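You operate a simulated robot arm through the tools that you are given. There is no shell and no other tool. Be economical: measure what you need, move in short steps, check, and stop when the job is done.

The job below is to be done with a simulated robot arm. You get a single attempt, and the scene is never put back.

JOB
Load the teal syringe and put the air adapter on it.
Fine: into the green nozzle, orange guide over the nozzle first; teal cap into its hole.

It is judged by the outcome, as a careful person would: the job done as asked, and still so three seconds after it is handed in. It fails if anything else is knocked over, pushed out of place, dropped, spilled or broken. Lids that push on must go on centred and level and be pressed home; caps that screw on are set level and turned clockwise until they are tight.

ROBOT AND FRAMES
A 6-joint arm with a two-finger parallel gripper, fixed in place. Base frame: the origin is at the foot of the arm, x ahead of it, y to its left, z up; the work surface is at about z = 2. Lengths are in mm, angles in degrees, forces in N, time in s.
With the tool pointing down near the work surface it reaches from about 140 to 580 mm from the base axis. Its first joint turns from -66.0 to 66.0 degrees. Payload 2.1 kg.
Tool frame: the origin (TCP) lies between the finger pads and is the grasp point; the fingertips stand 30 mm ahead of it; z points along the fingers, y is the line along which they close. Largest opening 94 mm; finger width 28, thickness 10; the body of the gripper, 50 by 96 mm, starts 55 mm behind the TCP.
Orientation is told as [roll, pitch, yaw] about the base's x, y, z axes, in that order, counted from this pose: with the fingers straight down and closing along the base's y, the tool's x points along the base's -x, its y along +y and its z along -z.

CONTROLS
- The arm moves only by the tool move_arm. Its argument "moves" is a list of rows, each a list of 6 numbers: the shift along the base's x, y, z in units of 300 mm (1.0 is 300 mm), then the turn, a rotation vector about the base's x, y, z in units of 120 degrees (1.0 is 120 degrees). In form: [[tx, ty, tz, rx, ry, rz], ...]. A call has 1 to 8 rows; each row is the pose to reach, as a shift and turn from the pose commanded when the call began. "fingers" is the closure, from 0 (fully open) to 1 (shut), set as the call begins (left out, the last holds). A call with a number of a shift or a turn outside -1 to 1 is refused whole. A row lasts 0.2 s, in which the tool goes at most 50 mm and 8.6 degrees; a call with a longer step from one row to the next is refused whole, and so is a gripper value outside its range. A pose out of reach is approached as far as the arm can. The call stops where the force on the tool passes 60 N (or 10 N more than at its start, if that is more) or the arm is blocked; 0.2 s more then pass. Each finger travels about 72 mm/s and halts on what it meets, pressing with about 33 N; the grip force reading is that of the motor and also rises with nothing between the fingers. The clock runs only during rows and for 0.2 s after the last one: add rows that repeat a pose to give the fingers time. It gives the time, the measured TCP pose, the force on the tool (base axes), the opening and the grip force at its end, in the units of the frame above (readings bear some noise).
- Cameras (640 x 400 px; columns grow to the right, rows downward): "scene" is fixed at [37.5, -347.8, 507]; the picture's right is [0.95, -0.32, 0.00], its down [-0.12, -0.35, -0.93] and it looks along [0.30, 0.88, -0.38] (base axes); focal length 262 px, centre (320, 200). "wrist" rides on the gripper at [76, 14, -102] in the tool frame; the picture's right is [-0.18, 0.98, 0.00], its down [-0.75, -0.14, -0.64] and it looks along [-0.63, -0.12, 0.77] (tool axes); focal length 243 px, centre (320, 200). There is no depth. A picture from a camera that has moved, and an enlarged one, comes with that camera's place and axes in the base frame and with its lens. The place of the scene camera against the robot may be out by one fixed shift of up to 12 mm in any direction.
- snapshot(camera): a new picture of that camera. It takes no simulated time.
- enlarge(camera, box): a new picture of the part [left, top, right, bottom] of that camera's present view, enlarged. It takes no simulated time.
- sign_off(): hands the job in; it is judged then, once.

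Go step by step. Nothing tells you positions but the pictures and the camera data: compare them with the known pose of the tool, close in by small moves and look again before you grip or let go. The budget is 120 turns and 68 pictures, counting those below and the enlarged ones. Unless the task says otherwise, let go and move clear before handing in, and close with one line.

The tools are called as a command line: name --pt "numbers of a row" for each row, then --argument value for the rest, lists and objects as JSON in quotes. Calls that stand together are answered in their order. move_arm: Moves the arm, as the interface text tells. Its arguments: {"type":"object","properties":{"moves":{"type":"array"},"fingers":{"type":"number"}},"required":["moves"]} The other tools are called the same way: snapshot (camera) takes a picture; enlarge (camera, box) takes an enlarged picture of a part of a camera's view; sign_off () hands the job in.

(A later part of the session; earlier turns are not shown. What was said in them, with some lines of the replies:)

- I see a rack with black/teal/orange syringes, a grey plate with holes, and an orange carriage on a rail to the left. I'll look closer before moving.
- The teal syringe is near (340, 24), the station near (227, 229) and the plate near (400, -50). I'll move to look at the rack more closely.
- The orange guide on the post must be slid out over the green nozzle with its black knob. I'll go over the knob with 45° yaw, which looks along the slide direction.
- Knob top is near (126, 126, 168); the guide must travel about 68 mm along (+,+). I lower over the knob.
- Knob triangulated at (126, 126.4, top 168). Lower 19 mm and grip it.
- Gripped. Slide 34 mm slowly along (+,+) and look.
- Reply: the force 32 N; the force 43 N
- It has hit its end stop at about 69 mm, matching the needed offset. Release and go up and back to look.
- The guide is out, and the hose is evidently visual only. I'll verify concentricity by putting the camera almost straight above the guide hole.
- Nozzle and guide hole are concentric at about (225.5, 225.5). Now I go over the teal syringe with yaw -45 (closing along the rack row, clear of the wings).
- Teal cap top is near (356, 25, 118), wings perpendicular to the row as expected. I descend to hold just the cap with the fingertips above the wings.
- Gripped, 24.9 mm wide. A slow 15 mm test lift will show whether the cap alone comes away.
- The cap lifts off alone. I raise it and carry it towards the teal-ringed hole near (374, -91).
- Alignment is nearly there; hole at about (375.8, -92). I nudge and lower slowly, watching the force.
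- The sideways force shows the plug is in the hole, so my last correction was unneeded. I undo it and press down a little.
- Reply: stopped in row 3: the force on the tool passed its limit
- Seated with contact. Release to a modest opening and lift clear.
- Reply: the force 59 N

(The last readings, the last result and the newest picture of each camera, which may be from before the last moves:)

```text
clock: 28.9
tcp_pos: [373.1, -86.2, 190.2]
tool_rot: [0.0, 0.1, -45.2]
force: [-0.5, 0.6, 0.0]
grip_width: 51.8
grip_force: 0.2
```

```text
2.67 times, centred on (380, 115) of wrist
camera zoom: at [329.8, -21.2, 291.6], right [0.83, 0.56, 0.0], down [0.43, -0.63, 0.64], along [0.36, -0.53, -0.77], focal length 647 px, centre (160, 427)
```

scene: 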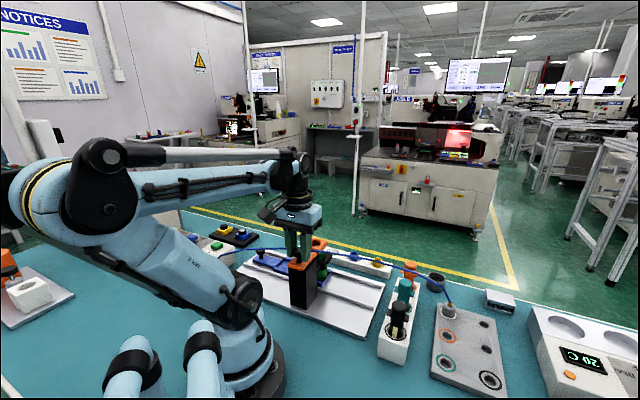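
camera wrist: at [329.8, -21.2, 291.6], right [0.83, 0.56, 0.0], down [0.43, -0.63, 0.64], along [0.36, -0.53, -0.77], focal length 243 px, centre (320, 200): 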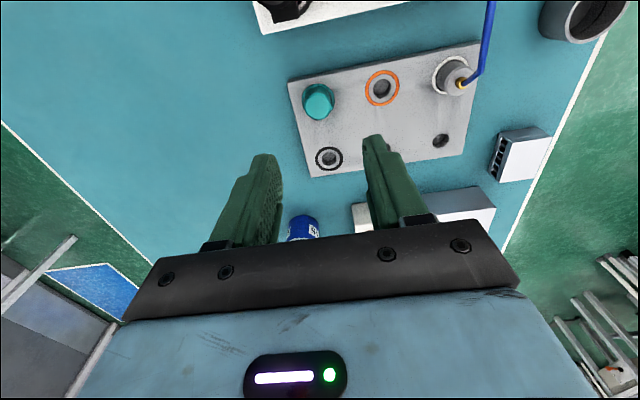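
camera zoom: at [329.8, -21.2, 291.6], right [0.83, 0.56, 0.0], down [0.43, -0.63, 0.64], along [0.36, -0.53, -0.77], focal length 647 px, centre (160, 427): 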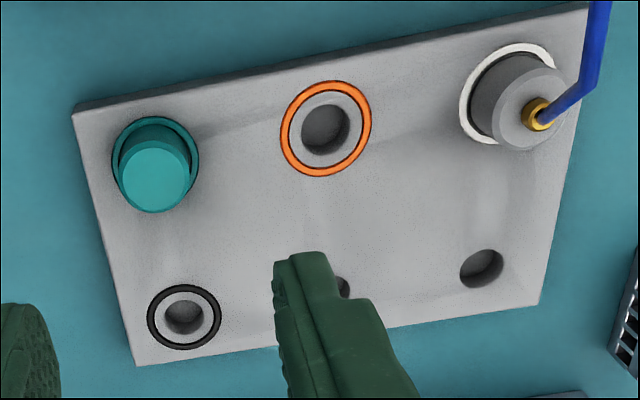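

The cap sits level in the teal hole and the plate hasn't shifted. Back over the open teal syringe to grip its barrel under the wings.

move_arm --pt "-0.01 0.12 0 0 0 0" --pt "-0.03 0.24 0 0 0 0" --pt "-0.055 0.364 0 0 0 0" --pt "-0.055 0.364 -0.07 0 0 0" --pt "-0.055 0.364 -0.07 0 0 0" --fingers 0.4

enlarge --camera "wrist" --box '[220, 60, 420, 210]'

```text
clock: 30.1
tcp_pos: [359.6, 25.9, 169.4]
tool_rot: [0.1, 0.0, -45.0]
force: [0.2, 0.1, 0.4]
grip_width: 56.4
grip_force: 0.1
```

```text
2.67 times, centred on (320, 135) of wrist
camera zoom: at [314.4, 90.1, 270.4], right [0.83, 0.56, 0.0], down [0.43, -0.63, 0.64], along [0.36, -0.53, -0.77], focal length 647 px, centre (320, 373)
```

zoom: 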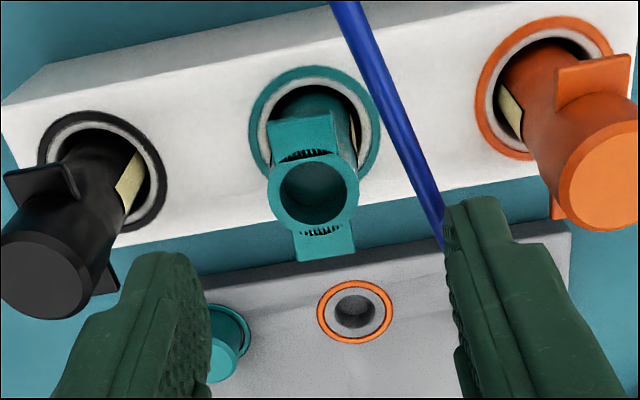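

move_arm --pt "-0.01 -0.004 -0.07 0 0 0" --pt "-0.01 -0.004 -0.14 0 0 0" --pt "-0.01 -0.004 -0.197 0 0 0" --pt "-0.01 -0.004 -0.197 0 0 0"

move_arm --pt "0 0 0 0 0 0" --pt "0 0 0 0 0 0" --pt "0 0 0 0 0 0" --fingers 1

enlarge --camera "wrist" --box '[220, 60, 420, 210]'

```text
clock: 31.1
tcp_pos: [353.9, 23.8, 110.0]
tool_rot: [-0.1, 0.1, -45.0]
force: [0.0, -0.1, 0.5]
grip_width: 56.6
grip_force: 0.1
```

```text
clock: 31.9
tcp_pos: [354.3, 24.3, 110.3]
tool_rot: [0.0, 0.1, -45.0]
force: [0.6, 0.5, -0.2]
grip_width: 24.8
grip_force: 33.2
```

```text
2.67 times, centred on (320, 135) of wrist
camera zoom: at [310.3, 88.0, 211.2], right [0.83, 0.56, 0.0], down [0.43, -0.63, 0.64], along [0.36, -0.53, -0.77], focal length 647 px, centre (320, 373)
```

zoom: 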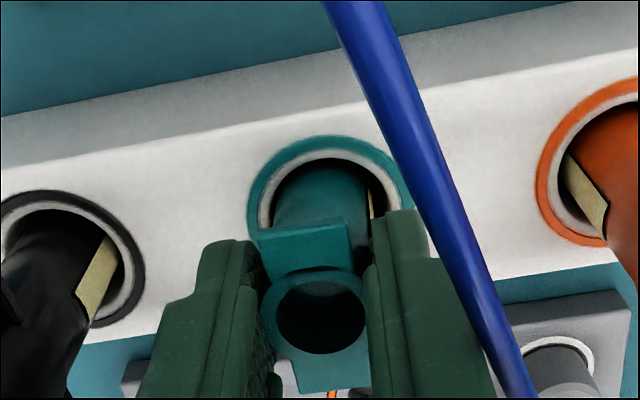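

Barrel gripped. Lift straight up about 190 mm and check the whole syringe.

move_arm --pt "0 0 0.08 0 0 0" --pt "0 0 0.19 0 0 0" --pt "0 0 0.3 0 0 0" --pt "0 0 0.42 0 0 0" --pt "0 0 0.54 0 0 0" --pt "0 0 0.63 0 0 0" --pt "0 0 0.63 0 0 0"

snapshot --camera "scene"

```text
clock: 33.5
tcp_pos: [354.9, 24.2, 301.2]
tool_rot: [0.0, 0.2, -45.1]
force: [0.7, -1.1, -0.7]
grip_width: 24.7
grip_force: 33.0
```

```text
20 pictures are left
```

scene: 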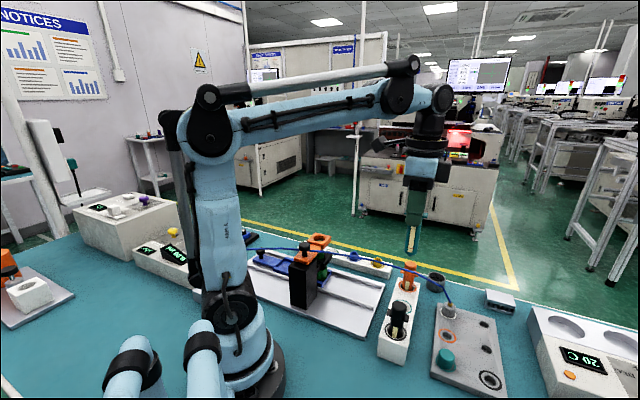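

The syringe hangs straight; its tip is about 91 mm below the TCP. Carry it over to the guide.

move_arm --pt "-0.07 0.11 0 0 0 0" --pt "-0.14 0.22 0 0 0 0" --pt "-0.21 0.33 0 0 0 0" --pt "-0.28 0.44 0 0 0 0" --pt "-0.35 0.55 0 0 0 0" --pt "-0.42 0.66 0 0 0 0" --pt "-0.428 0.668 0 0 0 0" --pt "-0.428 0.668 0 0 0 0"

snapshot --camera "wrist"

enlarge --camera "scene" --box '[260, 150, 380, 310]'

```text
clock: 35.3
tcp_pos: [223.9, 223.4, 299.9]
tool_rot: [0.0, 0.1, -45.1]
force: [-0.4, -0.6, -0.6]
grip_width: 24.4
grip_force: 33.1
```

```text
19 pictures are left
camera wrist: at [180.6, 288.5, 401.4], right [0.83, 0.56, 0.0], down [0.43, -0.63, 0.64], along [0.36, -0.53, -0.77], focal length 243 px, centre (320, 200)
```

wrist: 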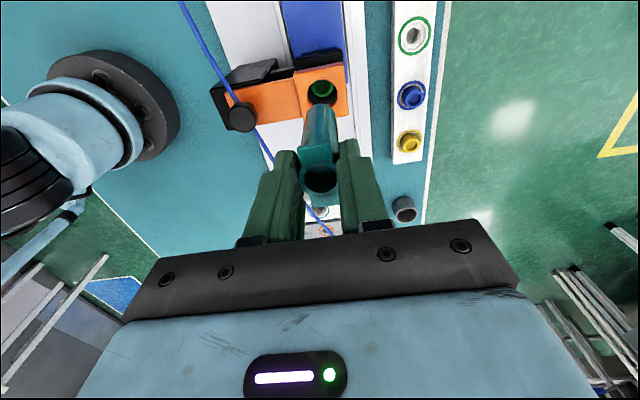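

```text
2.50 times, centred on (320, 230) of scene
camera zoom: at [37.5, -347.8, 507.0], right [0.95, -0.32, 0.0], down [-0.12, -0.35, -0.93], along [0.3, 0.88, -0.38], focal length 655 px, centre (320, 125)
```

zoom: 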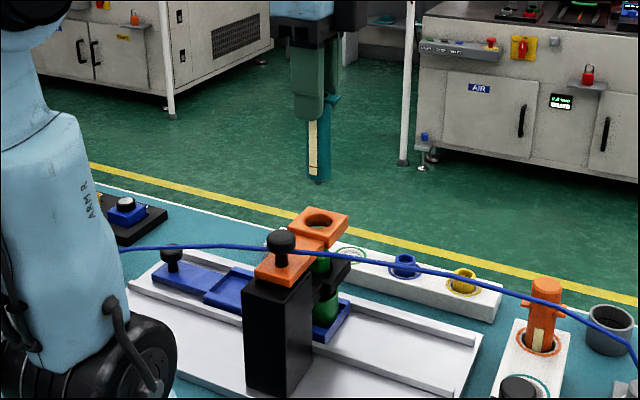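

enlarge --camera "wrist" --box '[260, 50, 380, 200]'

```text
2.67 times, centred on (320, 125) of wrist
camera zoom: at [180.6, 288.5, 401.4], right [0.83, 0.56, 0.0], down [0.43, -0.63, 0.64], along [0.36, -0.53, -0.77], focal length 647 px, centre (320, 400)
```

zoom: 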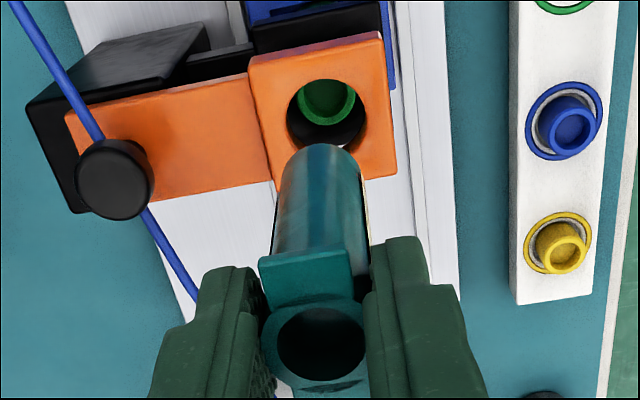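

Axis of guide hole ≈ (225.5, 225.8). Nudge and lower until the tip is just above the guide, then look again.

move_arm --pt "0.007 0.003 -0.07 0 0 0" --pt "0.007 0.003 -0.14 0 0 0" --pt "0.007 0.003 -0.15 0 0 0" --pt "0.007 0.003 -0.15 0 0 0"

enlarge --camera "wrist" --box '[260, 50, 380, 200]'

enlarge --camera "scene" --box '[280, 180, 360, 290]'

```text
clock: 36.3
tcp_pos: [228.2, 224.2, 254.5]
tool_rot: [0.0, 0.1, -45.0]
force: [0.3, -0.4, -0.3]
grip_width: 24.9
grip_force: 33.3
```

```text
2.67 times, centred on (320, 125) of wrist
camera zoom: at [183.8, 288.9, 355.3], right [0.83, 0.56, 0.0], down [0.43, -0.63, 0.64], along [0.36, -0.53, -0.77], focal length 647 px, centre (320, 400)
```

zoom: 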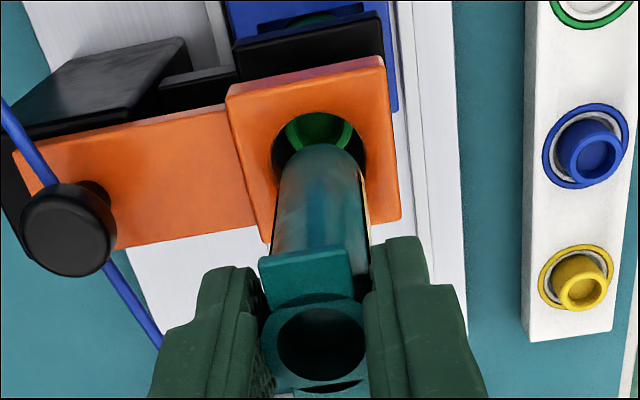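

```text
3.64 times, centred on (320, 235) of scene
camera zoom: at [37.5, -347.8, 507.0], right [0.95, -0.32, 0.0], down [-0.12, -0.35, -0.93], along [0.3, 0.88, -0.38], focal length 953 px, centre (320, 73)
```

zoom: 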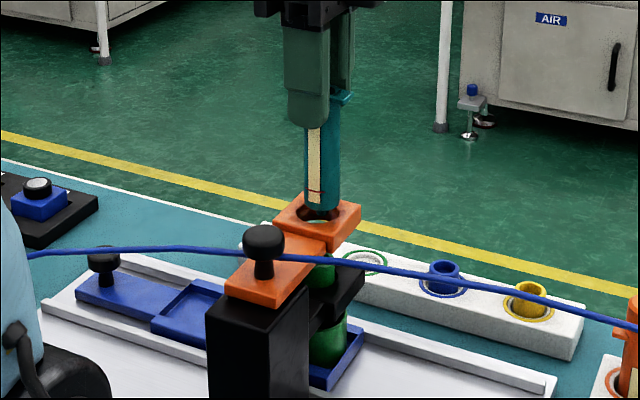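

move_arm --pt "-0.007 -0.002 0 0 0 0" --pt "-0.007 -0.002 -0.03 0 0 0" --pt "-0.007 -0.002 -0.06 0 0 0" --pt "-0.007 -0.002 -0.09 0 0 0" --pt "-0.007 -0.002 -0.09 0 0 0"

enlarge --camera "wrist" --box '[260, 70, 380, 200]'

enlarge --camera "scene" --box '[290, 190, 350, 280]'

```text
clock: 37.5
tcp_pos: [225.7, 224.9, 226.3]
tool_rot: [0.0, 0.1, -45.0]
force: [-1.6, 0.0, -0.3]
grip_width: 24.7
grip_force: 33.1
```

```text
3.08 times, centred on (320, 135) of wrist
camera zoom: at [182.2, 288.7, 327.7], right [0.82, 0.57, 0.0], down [0.43, -0.63, 0.64], along [0.36, -0.53, -0.77], focal length 746 px, centre (320, 400)
```

zoom: 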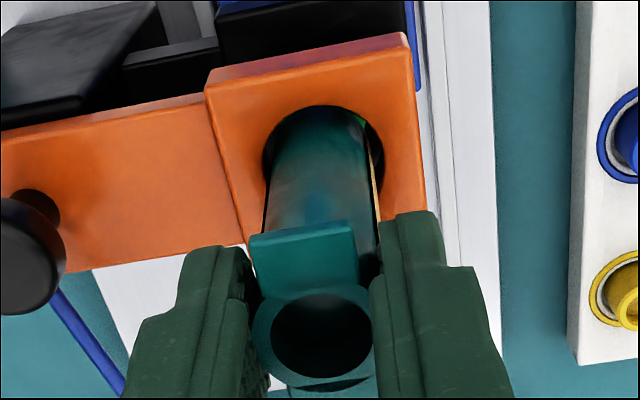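

```text
4.44 times, centred on (320, 235) of scene
camera zoom: at [37.5, -347.8, 507.0], right [0.95, -0.32, 0.0], down [-0.12, -0.35, -0.93], along [0.3, 0.88, -0.38], focal length 1164 px, centre (320, 44)
```

zoom: 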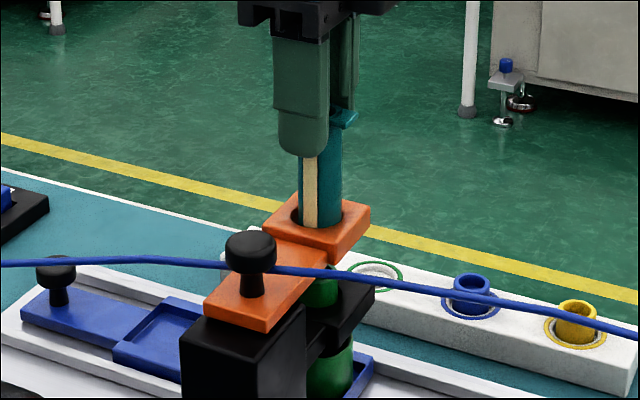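

It's inside the guide with nearly even clearance. Continue down slowly to the nozzle.

move_arm --pt "0.001 0.001 -0.015 0 0 0" --pt "0.001 0.001 -0.03 0 0 0" --pt "0.001 0.001 -0.045 0 0 0" --pt "0.001 0.001 -0.055 0 0 0" --pt "0.001 0.001 -0.065 0 0 0"

```text
clock: 38.7
tcp_pos: [225.3, 224.4, 207.7]
tool_rot: [-0.1, 0.1, -44.9]
force: [-2.4, 2.8, 1.3]
grip_width: 24.8
grip_force: 32.7
```

move_arm --pt "0 0 -0.01 0 0 0" --pt "0 0 -0.02 0 0 0" --pt "0 0 -0.03 0 0 0" --pt "0 0 -0.04 0 0 0" --pt "0 0 -0.04 0 0 0"

enlarge --camera "scene" --box '[290, 190, 350, 300]'

```text
clock: 39.5
tcp_pos: [226.9, 224.6, 201.9]
tool_rot: [0.0, 0.1, -44.9]
force: [-1.7, 1.0, 18.6]
grip_width: 24.6
grip_force: 33.2
stopped in row 4: the force on the tool passed its limit (the readings are from after the stop); the commanded pose is now the measured one
```

```text
3.64 times, centred on (320, 245) of scene
camera zoom: at [37.4, -347.9, 507.0], right [0.95, -0.32, 0.0], down [-0.12, -0.35, -0.93], along [0.3, 0.88, -0.38], focal length 953 px, centre (320, 36)
```

zoom: 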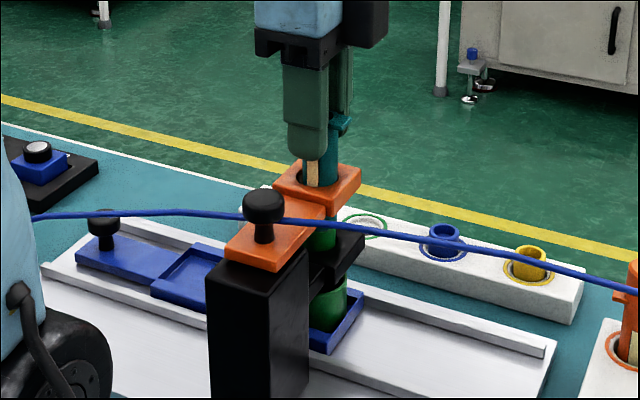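

enlarge --camera "scene" --box '[306, 232, 338, 272]'

```text
10.00 times, centred on (322, 252) of scene
camera zoom: at [37.4, -347.9, 507.0], right [0.95, -0.32, 0.0], down [-0.12, -0.35, -0.93], along [0.3, 0.88, -0.38], focal length 2620 px, centre (300, -320)
```

zoom: 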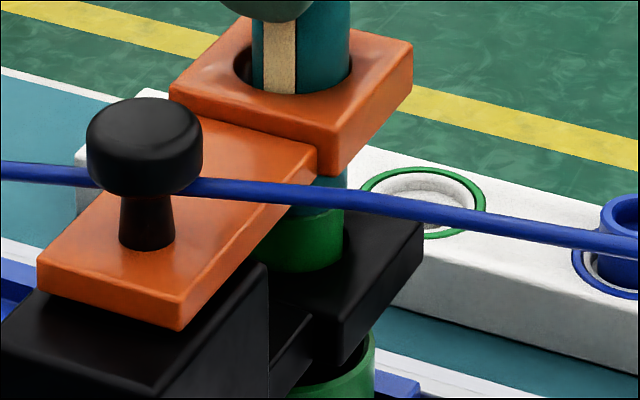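

The barrel now sits firmly on the nozzle (hard stop). Release, rise and check that it stays seated.

move_arm --pt "0 0 0 0 0 0" --pt "0 0 0 0 0 0" --pt "0 0 0 0 0 0" --fingers 0.35

move_arm --pt "0 0 0.03 0 0 0" --pt "0 0 0.1 0 0 0" --pt "0 0 0.2 0 0 0" --pt "0 0 0.3 0 0 0" --pt "0 0 0.4 0 0 0" --pt "0 0 0.4 0 0 0"

enlarge --camera "scene" --box '[280, 190, 360, 310]'

enlarge --camera "wrist" --box '[240, 40, 400, 180]'

```text
clock: 40.3
tcp_pos: [227.7, 224.1, 199.8]
tool_rot: [-0.1, 0.1, -45.1]
force: [1.1, 0.1, 0.2]
grip_width: 60.9
grip_force: 0.1
```

```text
clock: 41.7
tcp_pos: [227.8, 225.2, 322.0]
tool_rot: [-0.1, 0.0, -45.0]
force: [0.1, -0.7, 0.0]
grip_width: 60.9
grip_force: 0.0
```

```text
3.33 times, centred on (320, 250) of scene
camera zoom: at [37.5, -347.8, 507.0], right [0.95, -0.32, 0.0], down [-0.12, -0.35, -0.93], along [0.3, 0.88, -0.38], focal length 873 px, centre (320, 33)
```

zoom: 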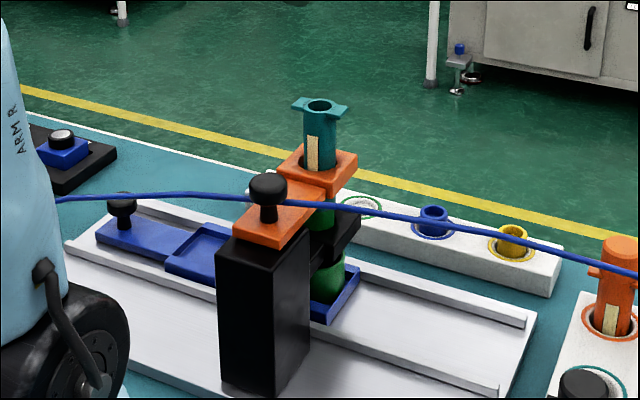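

```text
2.86 times, centred on (320, 110) of wrist
camera zoom: at [183.4, 289.3, 423.6], right [0.83, 0.56, 0.0], down [0.43, -0.63, 0.64], along [0.36, -0.53, -0.77], focal length 693 px, centre (320, 457)
```

zoom: 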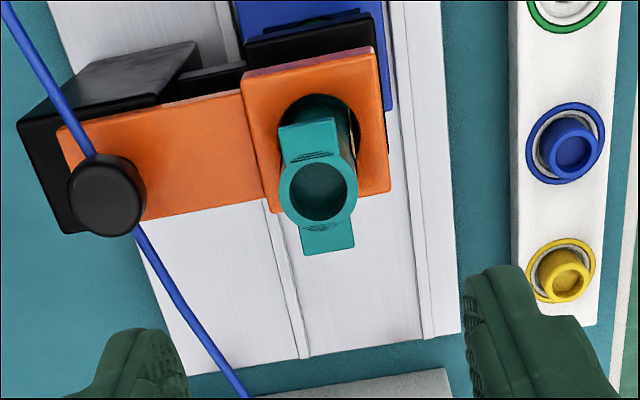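

The syringe stands upright and seated in the nozzle. Next, the air adapter near (476, 5); I'm conserving pictures (9 left).

move_arm --pt "0.11 -0.1 0 0 0 0" --pt "0.22 -0.2 0 0 0 0" --pt "0.33 -0.3 0 0 0 0" --pt "0.44 -0.4 0 0 0 0" --pt "0.55 -0.5 0 0 0 0" --pt "0.66 -0.6 0 0 0 0" --pt "0.76 -0.68 0 0 0 0" --pt "0.825 -0.73 0 0 0 0" --fingers 0.4

move_arm --pt "0 0 -0.15 0 0 0" --pt "0 0 -0.3 0 0 0" --pt "0 0 -0.45 0 0 0" --pt "0 0 -0.6 0 0 0" --pt "0 0 -0.6 0 0 0"

enlarge --camera "wrist" --box '[220, 40, 420, 190]'

```text
clock: 43.5
tcp_pos: [476.4, 4.8, 321.1]
tool_rot: [0.1, 0.1, -45.0]
force: [0.3, -0.6, -1.0]
grip_width: 56.4
grip_force: 0.1
```

```text
clock: 44.7
tcp_pos: [476.6, 6.2, 140.2]
tool_rot: [0.0, 0.1, -44.9]
force: [-0.1, -1.1, 0.3]
grip_width: 56.0
grip_force: 0.1
```

```text
2.67 times, centred on (320, 115) of wrist
camera zoom: at [432.9, 69.6, 241.3], right [0.83, 0.56, 0.0], down [0.43, -0.63, 0.64], along [0.36, -0.53, -0.77], focal length 647 px, centre (320, 427)
```

zoom: 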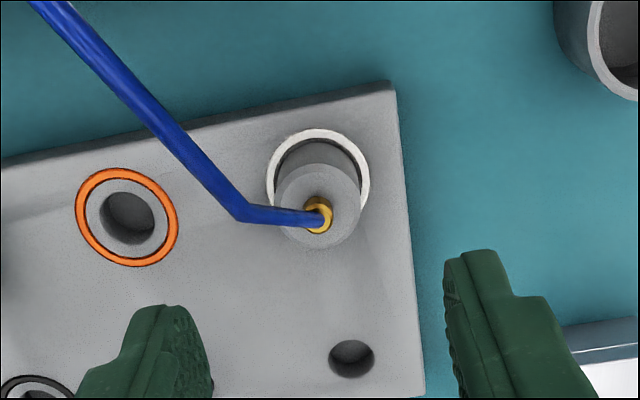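

Adapter axis ≈ (475, 6), top about z 44. Descend and grip its body just above the plate.

move_arm --pt "-0.005 0.001 -0.12 0 0 0" --pt "-0.005 0.001 -0.22 0 0 0" --pt "-0.005 0.001 -0.295 0 0 0" --pt "-0.005 0.001 -0.295 0 0 0"

move_arm --pt "0 0 0 0 0 0" --pt "0 0 0 0 0 0" --pt "0 0 0 0 0 0" --fingers 1

enlarge --camera "wrist" --box '[240, 80, 400, 220]'

```text
clock: 45.7
tcp_pos: [473.8, 5.5, 50.5]
tool_rot: [0.0, 0.1, -45.1]
force: [-0.3, 0.5, -0.2]
grip_width: 56.4
grip_force: 0.0
```

```text
clock: 46.5
tcp_pos: [474.5, 5.6, 52.7]
tool_rot: [0.0, 0.1, -44.9]
force: [1.6, 1.2, -0.1]
grip_width: 26.6
grip_force: 32.6
```

```text
2.86 times, centred on (320, 150) of wrist
camera zoom: at [429.4, 69.0, 153.1], right [0.82, 0.57, 0.0], down [0.43, -0.63, 0.64], along [0.36, -0.53, -0.77], focal length 693 px, centre (320, 343)
```

zoom: 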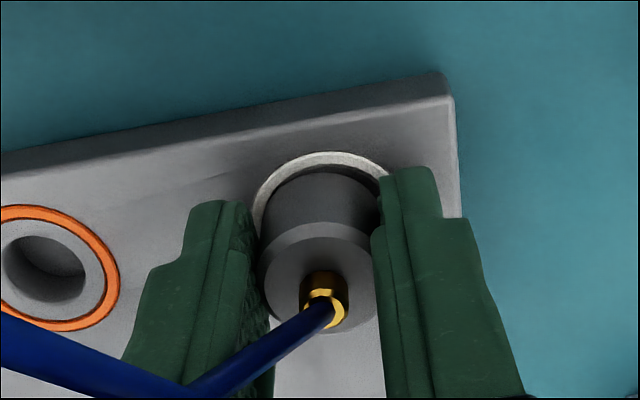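

Adapter gripped with the same offset to the tool as the syringe had. Lift straight up, then carry it over the syringe.

move_arm --pt "0 0 0.05 0 0 0" --pt "0 0 0.12 0 0 0" --pt "0 0 0.25 0 0 0" --pt "0 0 0.4 0 0 0" --pt "0 0 0.55 0 0 0" --pt "0 0 0.7 0 0 0" --pt "0 0 0.85 0 0 0" --pt "0 0 0.9 0 0 0"

move_arm --pt "-0.11 0.1 0 0 0 0" --pt "-0.22 0.2 0 0 0 0" --pt "-0.33 0.3 0 0 0 0" --pt "-0.44 0.4 0 0 0 0" --pt "-0.55 0.5 0 0 0 0" --pt "-0.66 0.6 0 0 0 0" --pt "-0.76 0.68 0 0 0 0" --pt "-0.82 0.729 0 0 0 0"

move_arm --pt "0 0 -0.1 0 0 0" --pt "0 0 -0.2 0 0 0" --pt "0 0 -0.23 0 0 0" --pt "0 0 -0.23 0 0 0"

enlarge --camera "wrist" --box '[240, 50, 400, 210]'

```text
clock: 48.3
tcp_pos: [473.6, 6.0, 321.5]
tool_rot: [0.0, 0.1, -44.9]
force: [-0.1, -0.8, -0.3]
grip_width: 26.5
grip_force: 33.7
```

```text
clock: 50.1
tcp_pos: [226.3, 225.7, 321.2]
tool_rot: [0.0, 0.2, -45.0]
force: [0.6, 0.6, -0.3]
grip_width: 26.3
grip_force: 32.8
```

```text
clock: 51.1
tcp_pos: [226.6, 226.6, 253.3]
tool_rot: [0.0, 0.2, -45.1]
force: [-0.1, -0.6, -1.3]
grip_width: 26.3
grip_force: 32.6
```

```text
2.50 times, centred on (320, 130) of wrist
camera zoom: at [182.6, 290.5, 354.7], right [0.83, 0.56, 0.0], down [0.43, -0.63, 0.64], along [0.36, -0.53, -0.77], focal length 606 px, centre (320, 375)
```

zoom: 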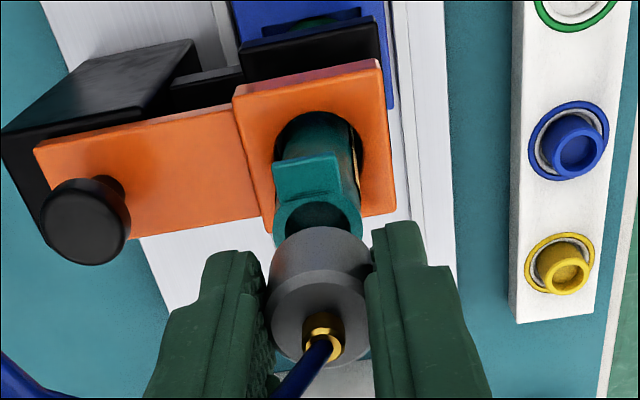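

Nearly aligned; a 1 mm correction forward, then lower just to the mouth and look.

move_arm --pt "0.0015 -0.0035 0 0 0 0" --pt "0.0015 -0.0035 -0.02 0 0 0" --pt "0.0015 -0.0035 -0.037 0 0 0" --pt "0.0015 -0.0035 -0.037 0 0 0"

enlarge --camera "wrist" --box '[260, 70, 380, 210]'

enlarge --camera "scene" --box '[295, 185, 355, 265]'

```text
clock: 52.1
tcp_pos: [227.2, 225.0, 243.0]
tool_rot: [0.0, 0.0, -45.1]
force: [1.0, -0.5, 10.7]
grip_width: 26.5
grip_force: 33.1
```

```text
2.86 times, centred on (320, 140) of wrist
camera zoom: at [184.0, 287.8, 343.7], right [0.83, 0.56, 0.0], down [0.43, -0.63, 0.64], along [0.36, -0.53, -0.77], focal length 693 px, centre (320, 371)
```

zoom: 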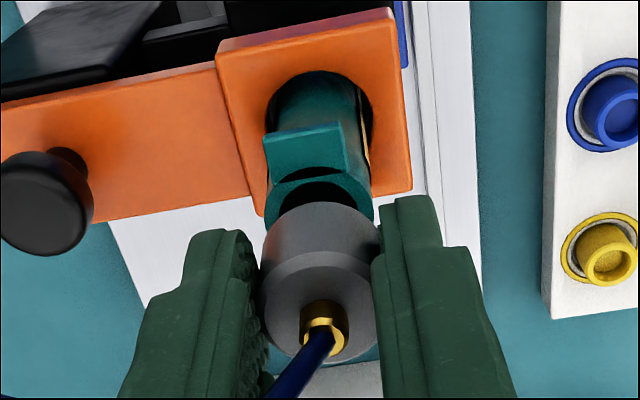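

```text
5.00 times, centred on (325, 225) of scene
camera zoom: at [37.5, -347.8, 507.0], right [0.95, -0.32, 0.0], down [-0.12, -0.35, -0.93], along [0.3, 0.88, -0.38], focal length 1310 px, centre (295, 75)
```

zoom: 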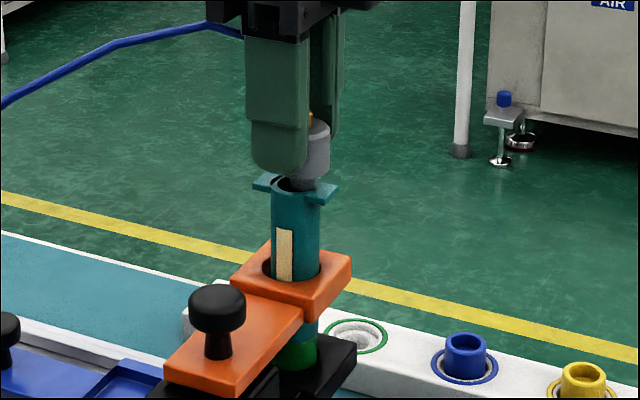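

The plug touched the rim: both views show the adapter about 3 mm too far toward (+x, -y). I lift, correct, and lower gently.

move_arm --pt "0 0 0.015 0 0 0" --pt "-0.0075 0.007 0.015 0 0 0" --pt "-0.0075 0.007 0.015 0 0 0" --pt "-0.0075 0.007 0.003 0 0 0" --pt "-0.0075 0.007 -0.006 0 0 0" --pt "-0.0075 0.007 -0.013 0 0 0" --pt "-0.0075 0.007 -0.013 0 0 0"

```text
clock: 53.7
tcp_pos: [225.9, 225.8, 238.7]
tool_rot: [0.0, 0.1, -45.0]
force: [0.9, 0.0, -0.6]
grip_width: 26.5
grip_force: 32.7
```

No contact force 4 mm lower, so the plug has entered. Press down to the shoulder.

move_arm --pt "0 0 -0.01 0 0 0" --pt "0 0 -0.02 0 0 0" --pt "0 0 -0.03 0 0 0" --pt "0 0 -0.04 0 0 0" --pt "0 0 -0.05 0 0 0" --pt "0 0 -0.05 0 0 0"

```text
clock: 55.1
tcp_pos: [225.5, 225.7, 224.2]
tool_rot: [0.1, 0.1, -45.0]
force: [-0.5, -2.1, 53.7]
grip_width: 26.5
grip_force: 32.9
```

move_arm --pt "0 0 -0.005 0 0 0" --pt "0 0 -0.01 0 0 0" --pt "0 0 -0.01 0 0 0"

enlarge --camera "scene" --box '[295, 195, 345, 260]'

```text
clock: 55.5
tcp_pos: [225.6, 226.8, 225.8]
tool_rot: [-0.1, 0.0, -45.0]
force: [-0.1, -0.2, 23.6]
grip_width: 26.4
grip_force: 32.8
stopped in row 1: the force on the tool passed its limit (the readings are from after the stop); the commanded pose is now the measured one
```

```text
6.15 times, centred on (320, 228) of scene
camera zoom: at [37.4, -347.9, 507.0], right [0.95, -0.32, 0.0], down [-0.12, -0.35, -0.93], along [0.3, 0.88, -0.38], focal length 1612 px, centre (320, 31)
```

zoom: 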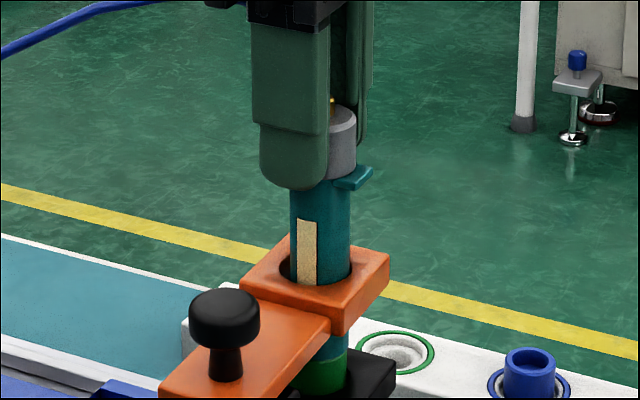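

The adapter is home at a hard stop. Release, rise clear and check.

move_arm --pt "0 0 0 0 0 0" --pt "0 0 0 0 0 0" --pt "0 0 0 0 0 0" --fingers 0.35

move_arm --pt "0 0 0.03 0 0 0" --pt "0 0 0.1 0 0 0" --pt "0 0 0.2 0 0 0" --pt "0 0 0.32 0 0 0" --pt "0.1 -0.05 0.4 0 0 0" --pt "0.1 -0.05 0.4 0 0 0"

enlarge --camera "scene" --box '[270, 195, 370, 310]'

```text
clock: 56.3
tcp_pos: [225.9, 226.1, 225.3]
tool_rot: [-0.1, 0.1, -45.0]
force: [-0.8, 0.1, 0.1]
grip_width: 61.4
grip_force: 0.0
```

```text
clock: 57.7
tcp_pos: [257.1, 208.9, 342.8]
tool_rot: [-0.1, 0.2, -45.0]
force: [0.1, -0.2, 0.5]
grip_width: 60.9
grip_force: 0.0
```

```text
3.48 times, centred on (320, 252) of scene
camera zoom: at [37.5, -347.8, 507.0], right [0.95, -0.32, 0.0], down [-0.12, -0.35, -0.93], along [0.3, 0.88, -0.38], focal length 911 px, centre (320, 17)
```

zoom: 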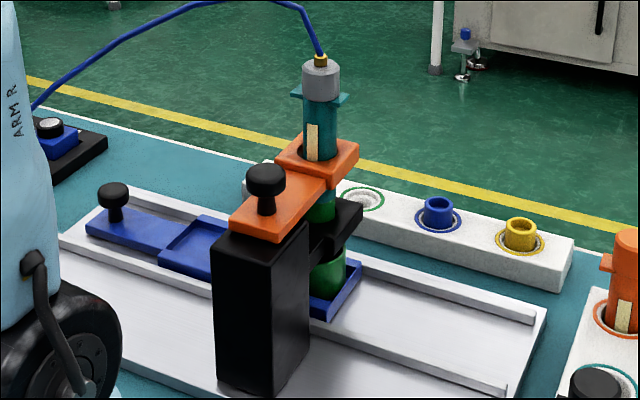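

Syringe and adapter stand straight and seated. One last overall look.

snapshot --camera "scene"

```text
1 pictures are left
```

scene: 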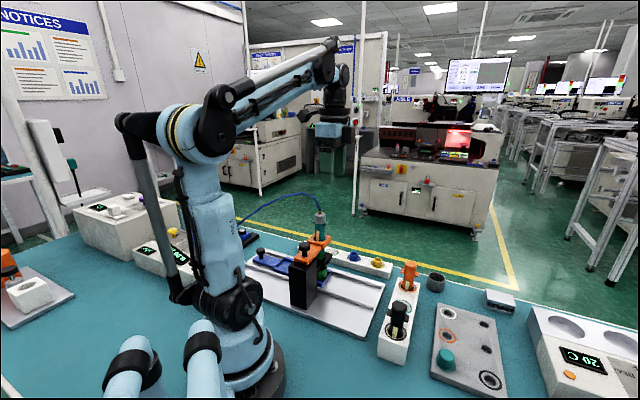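

Everything is in place and nothing else has been disturbed, so I'm handing in.

sign_off

```text
The job is handed in.
```

The teal syringe is seated in the green nozzle through the orange guide, its cap is in the teal hole, and the air adapter is pressed home on top. The last pictures show it all upright and nothing else moved.
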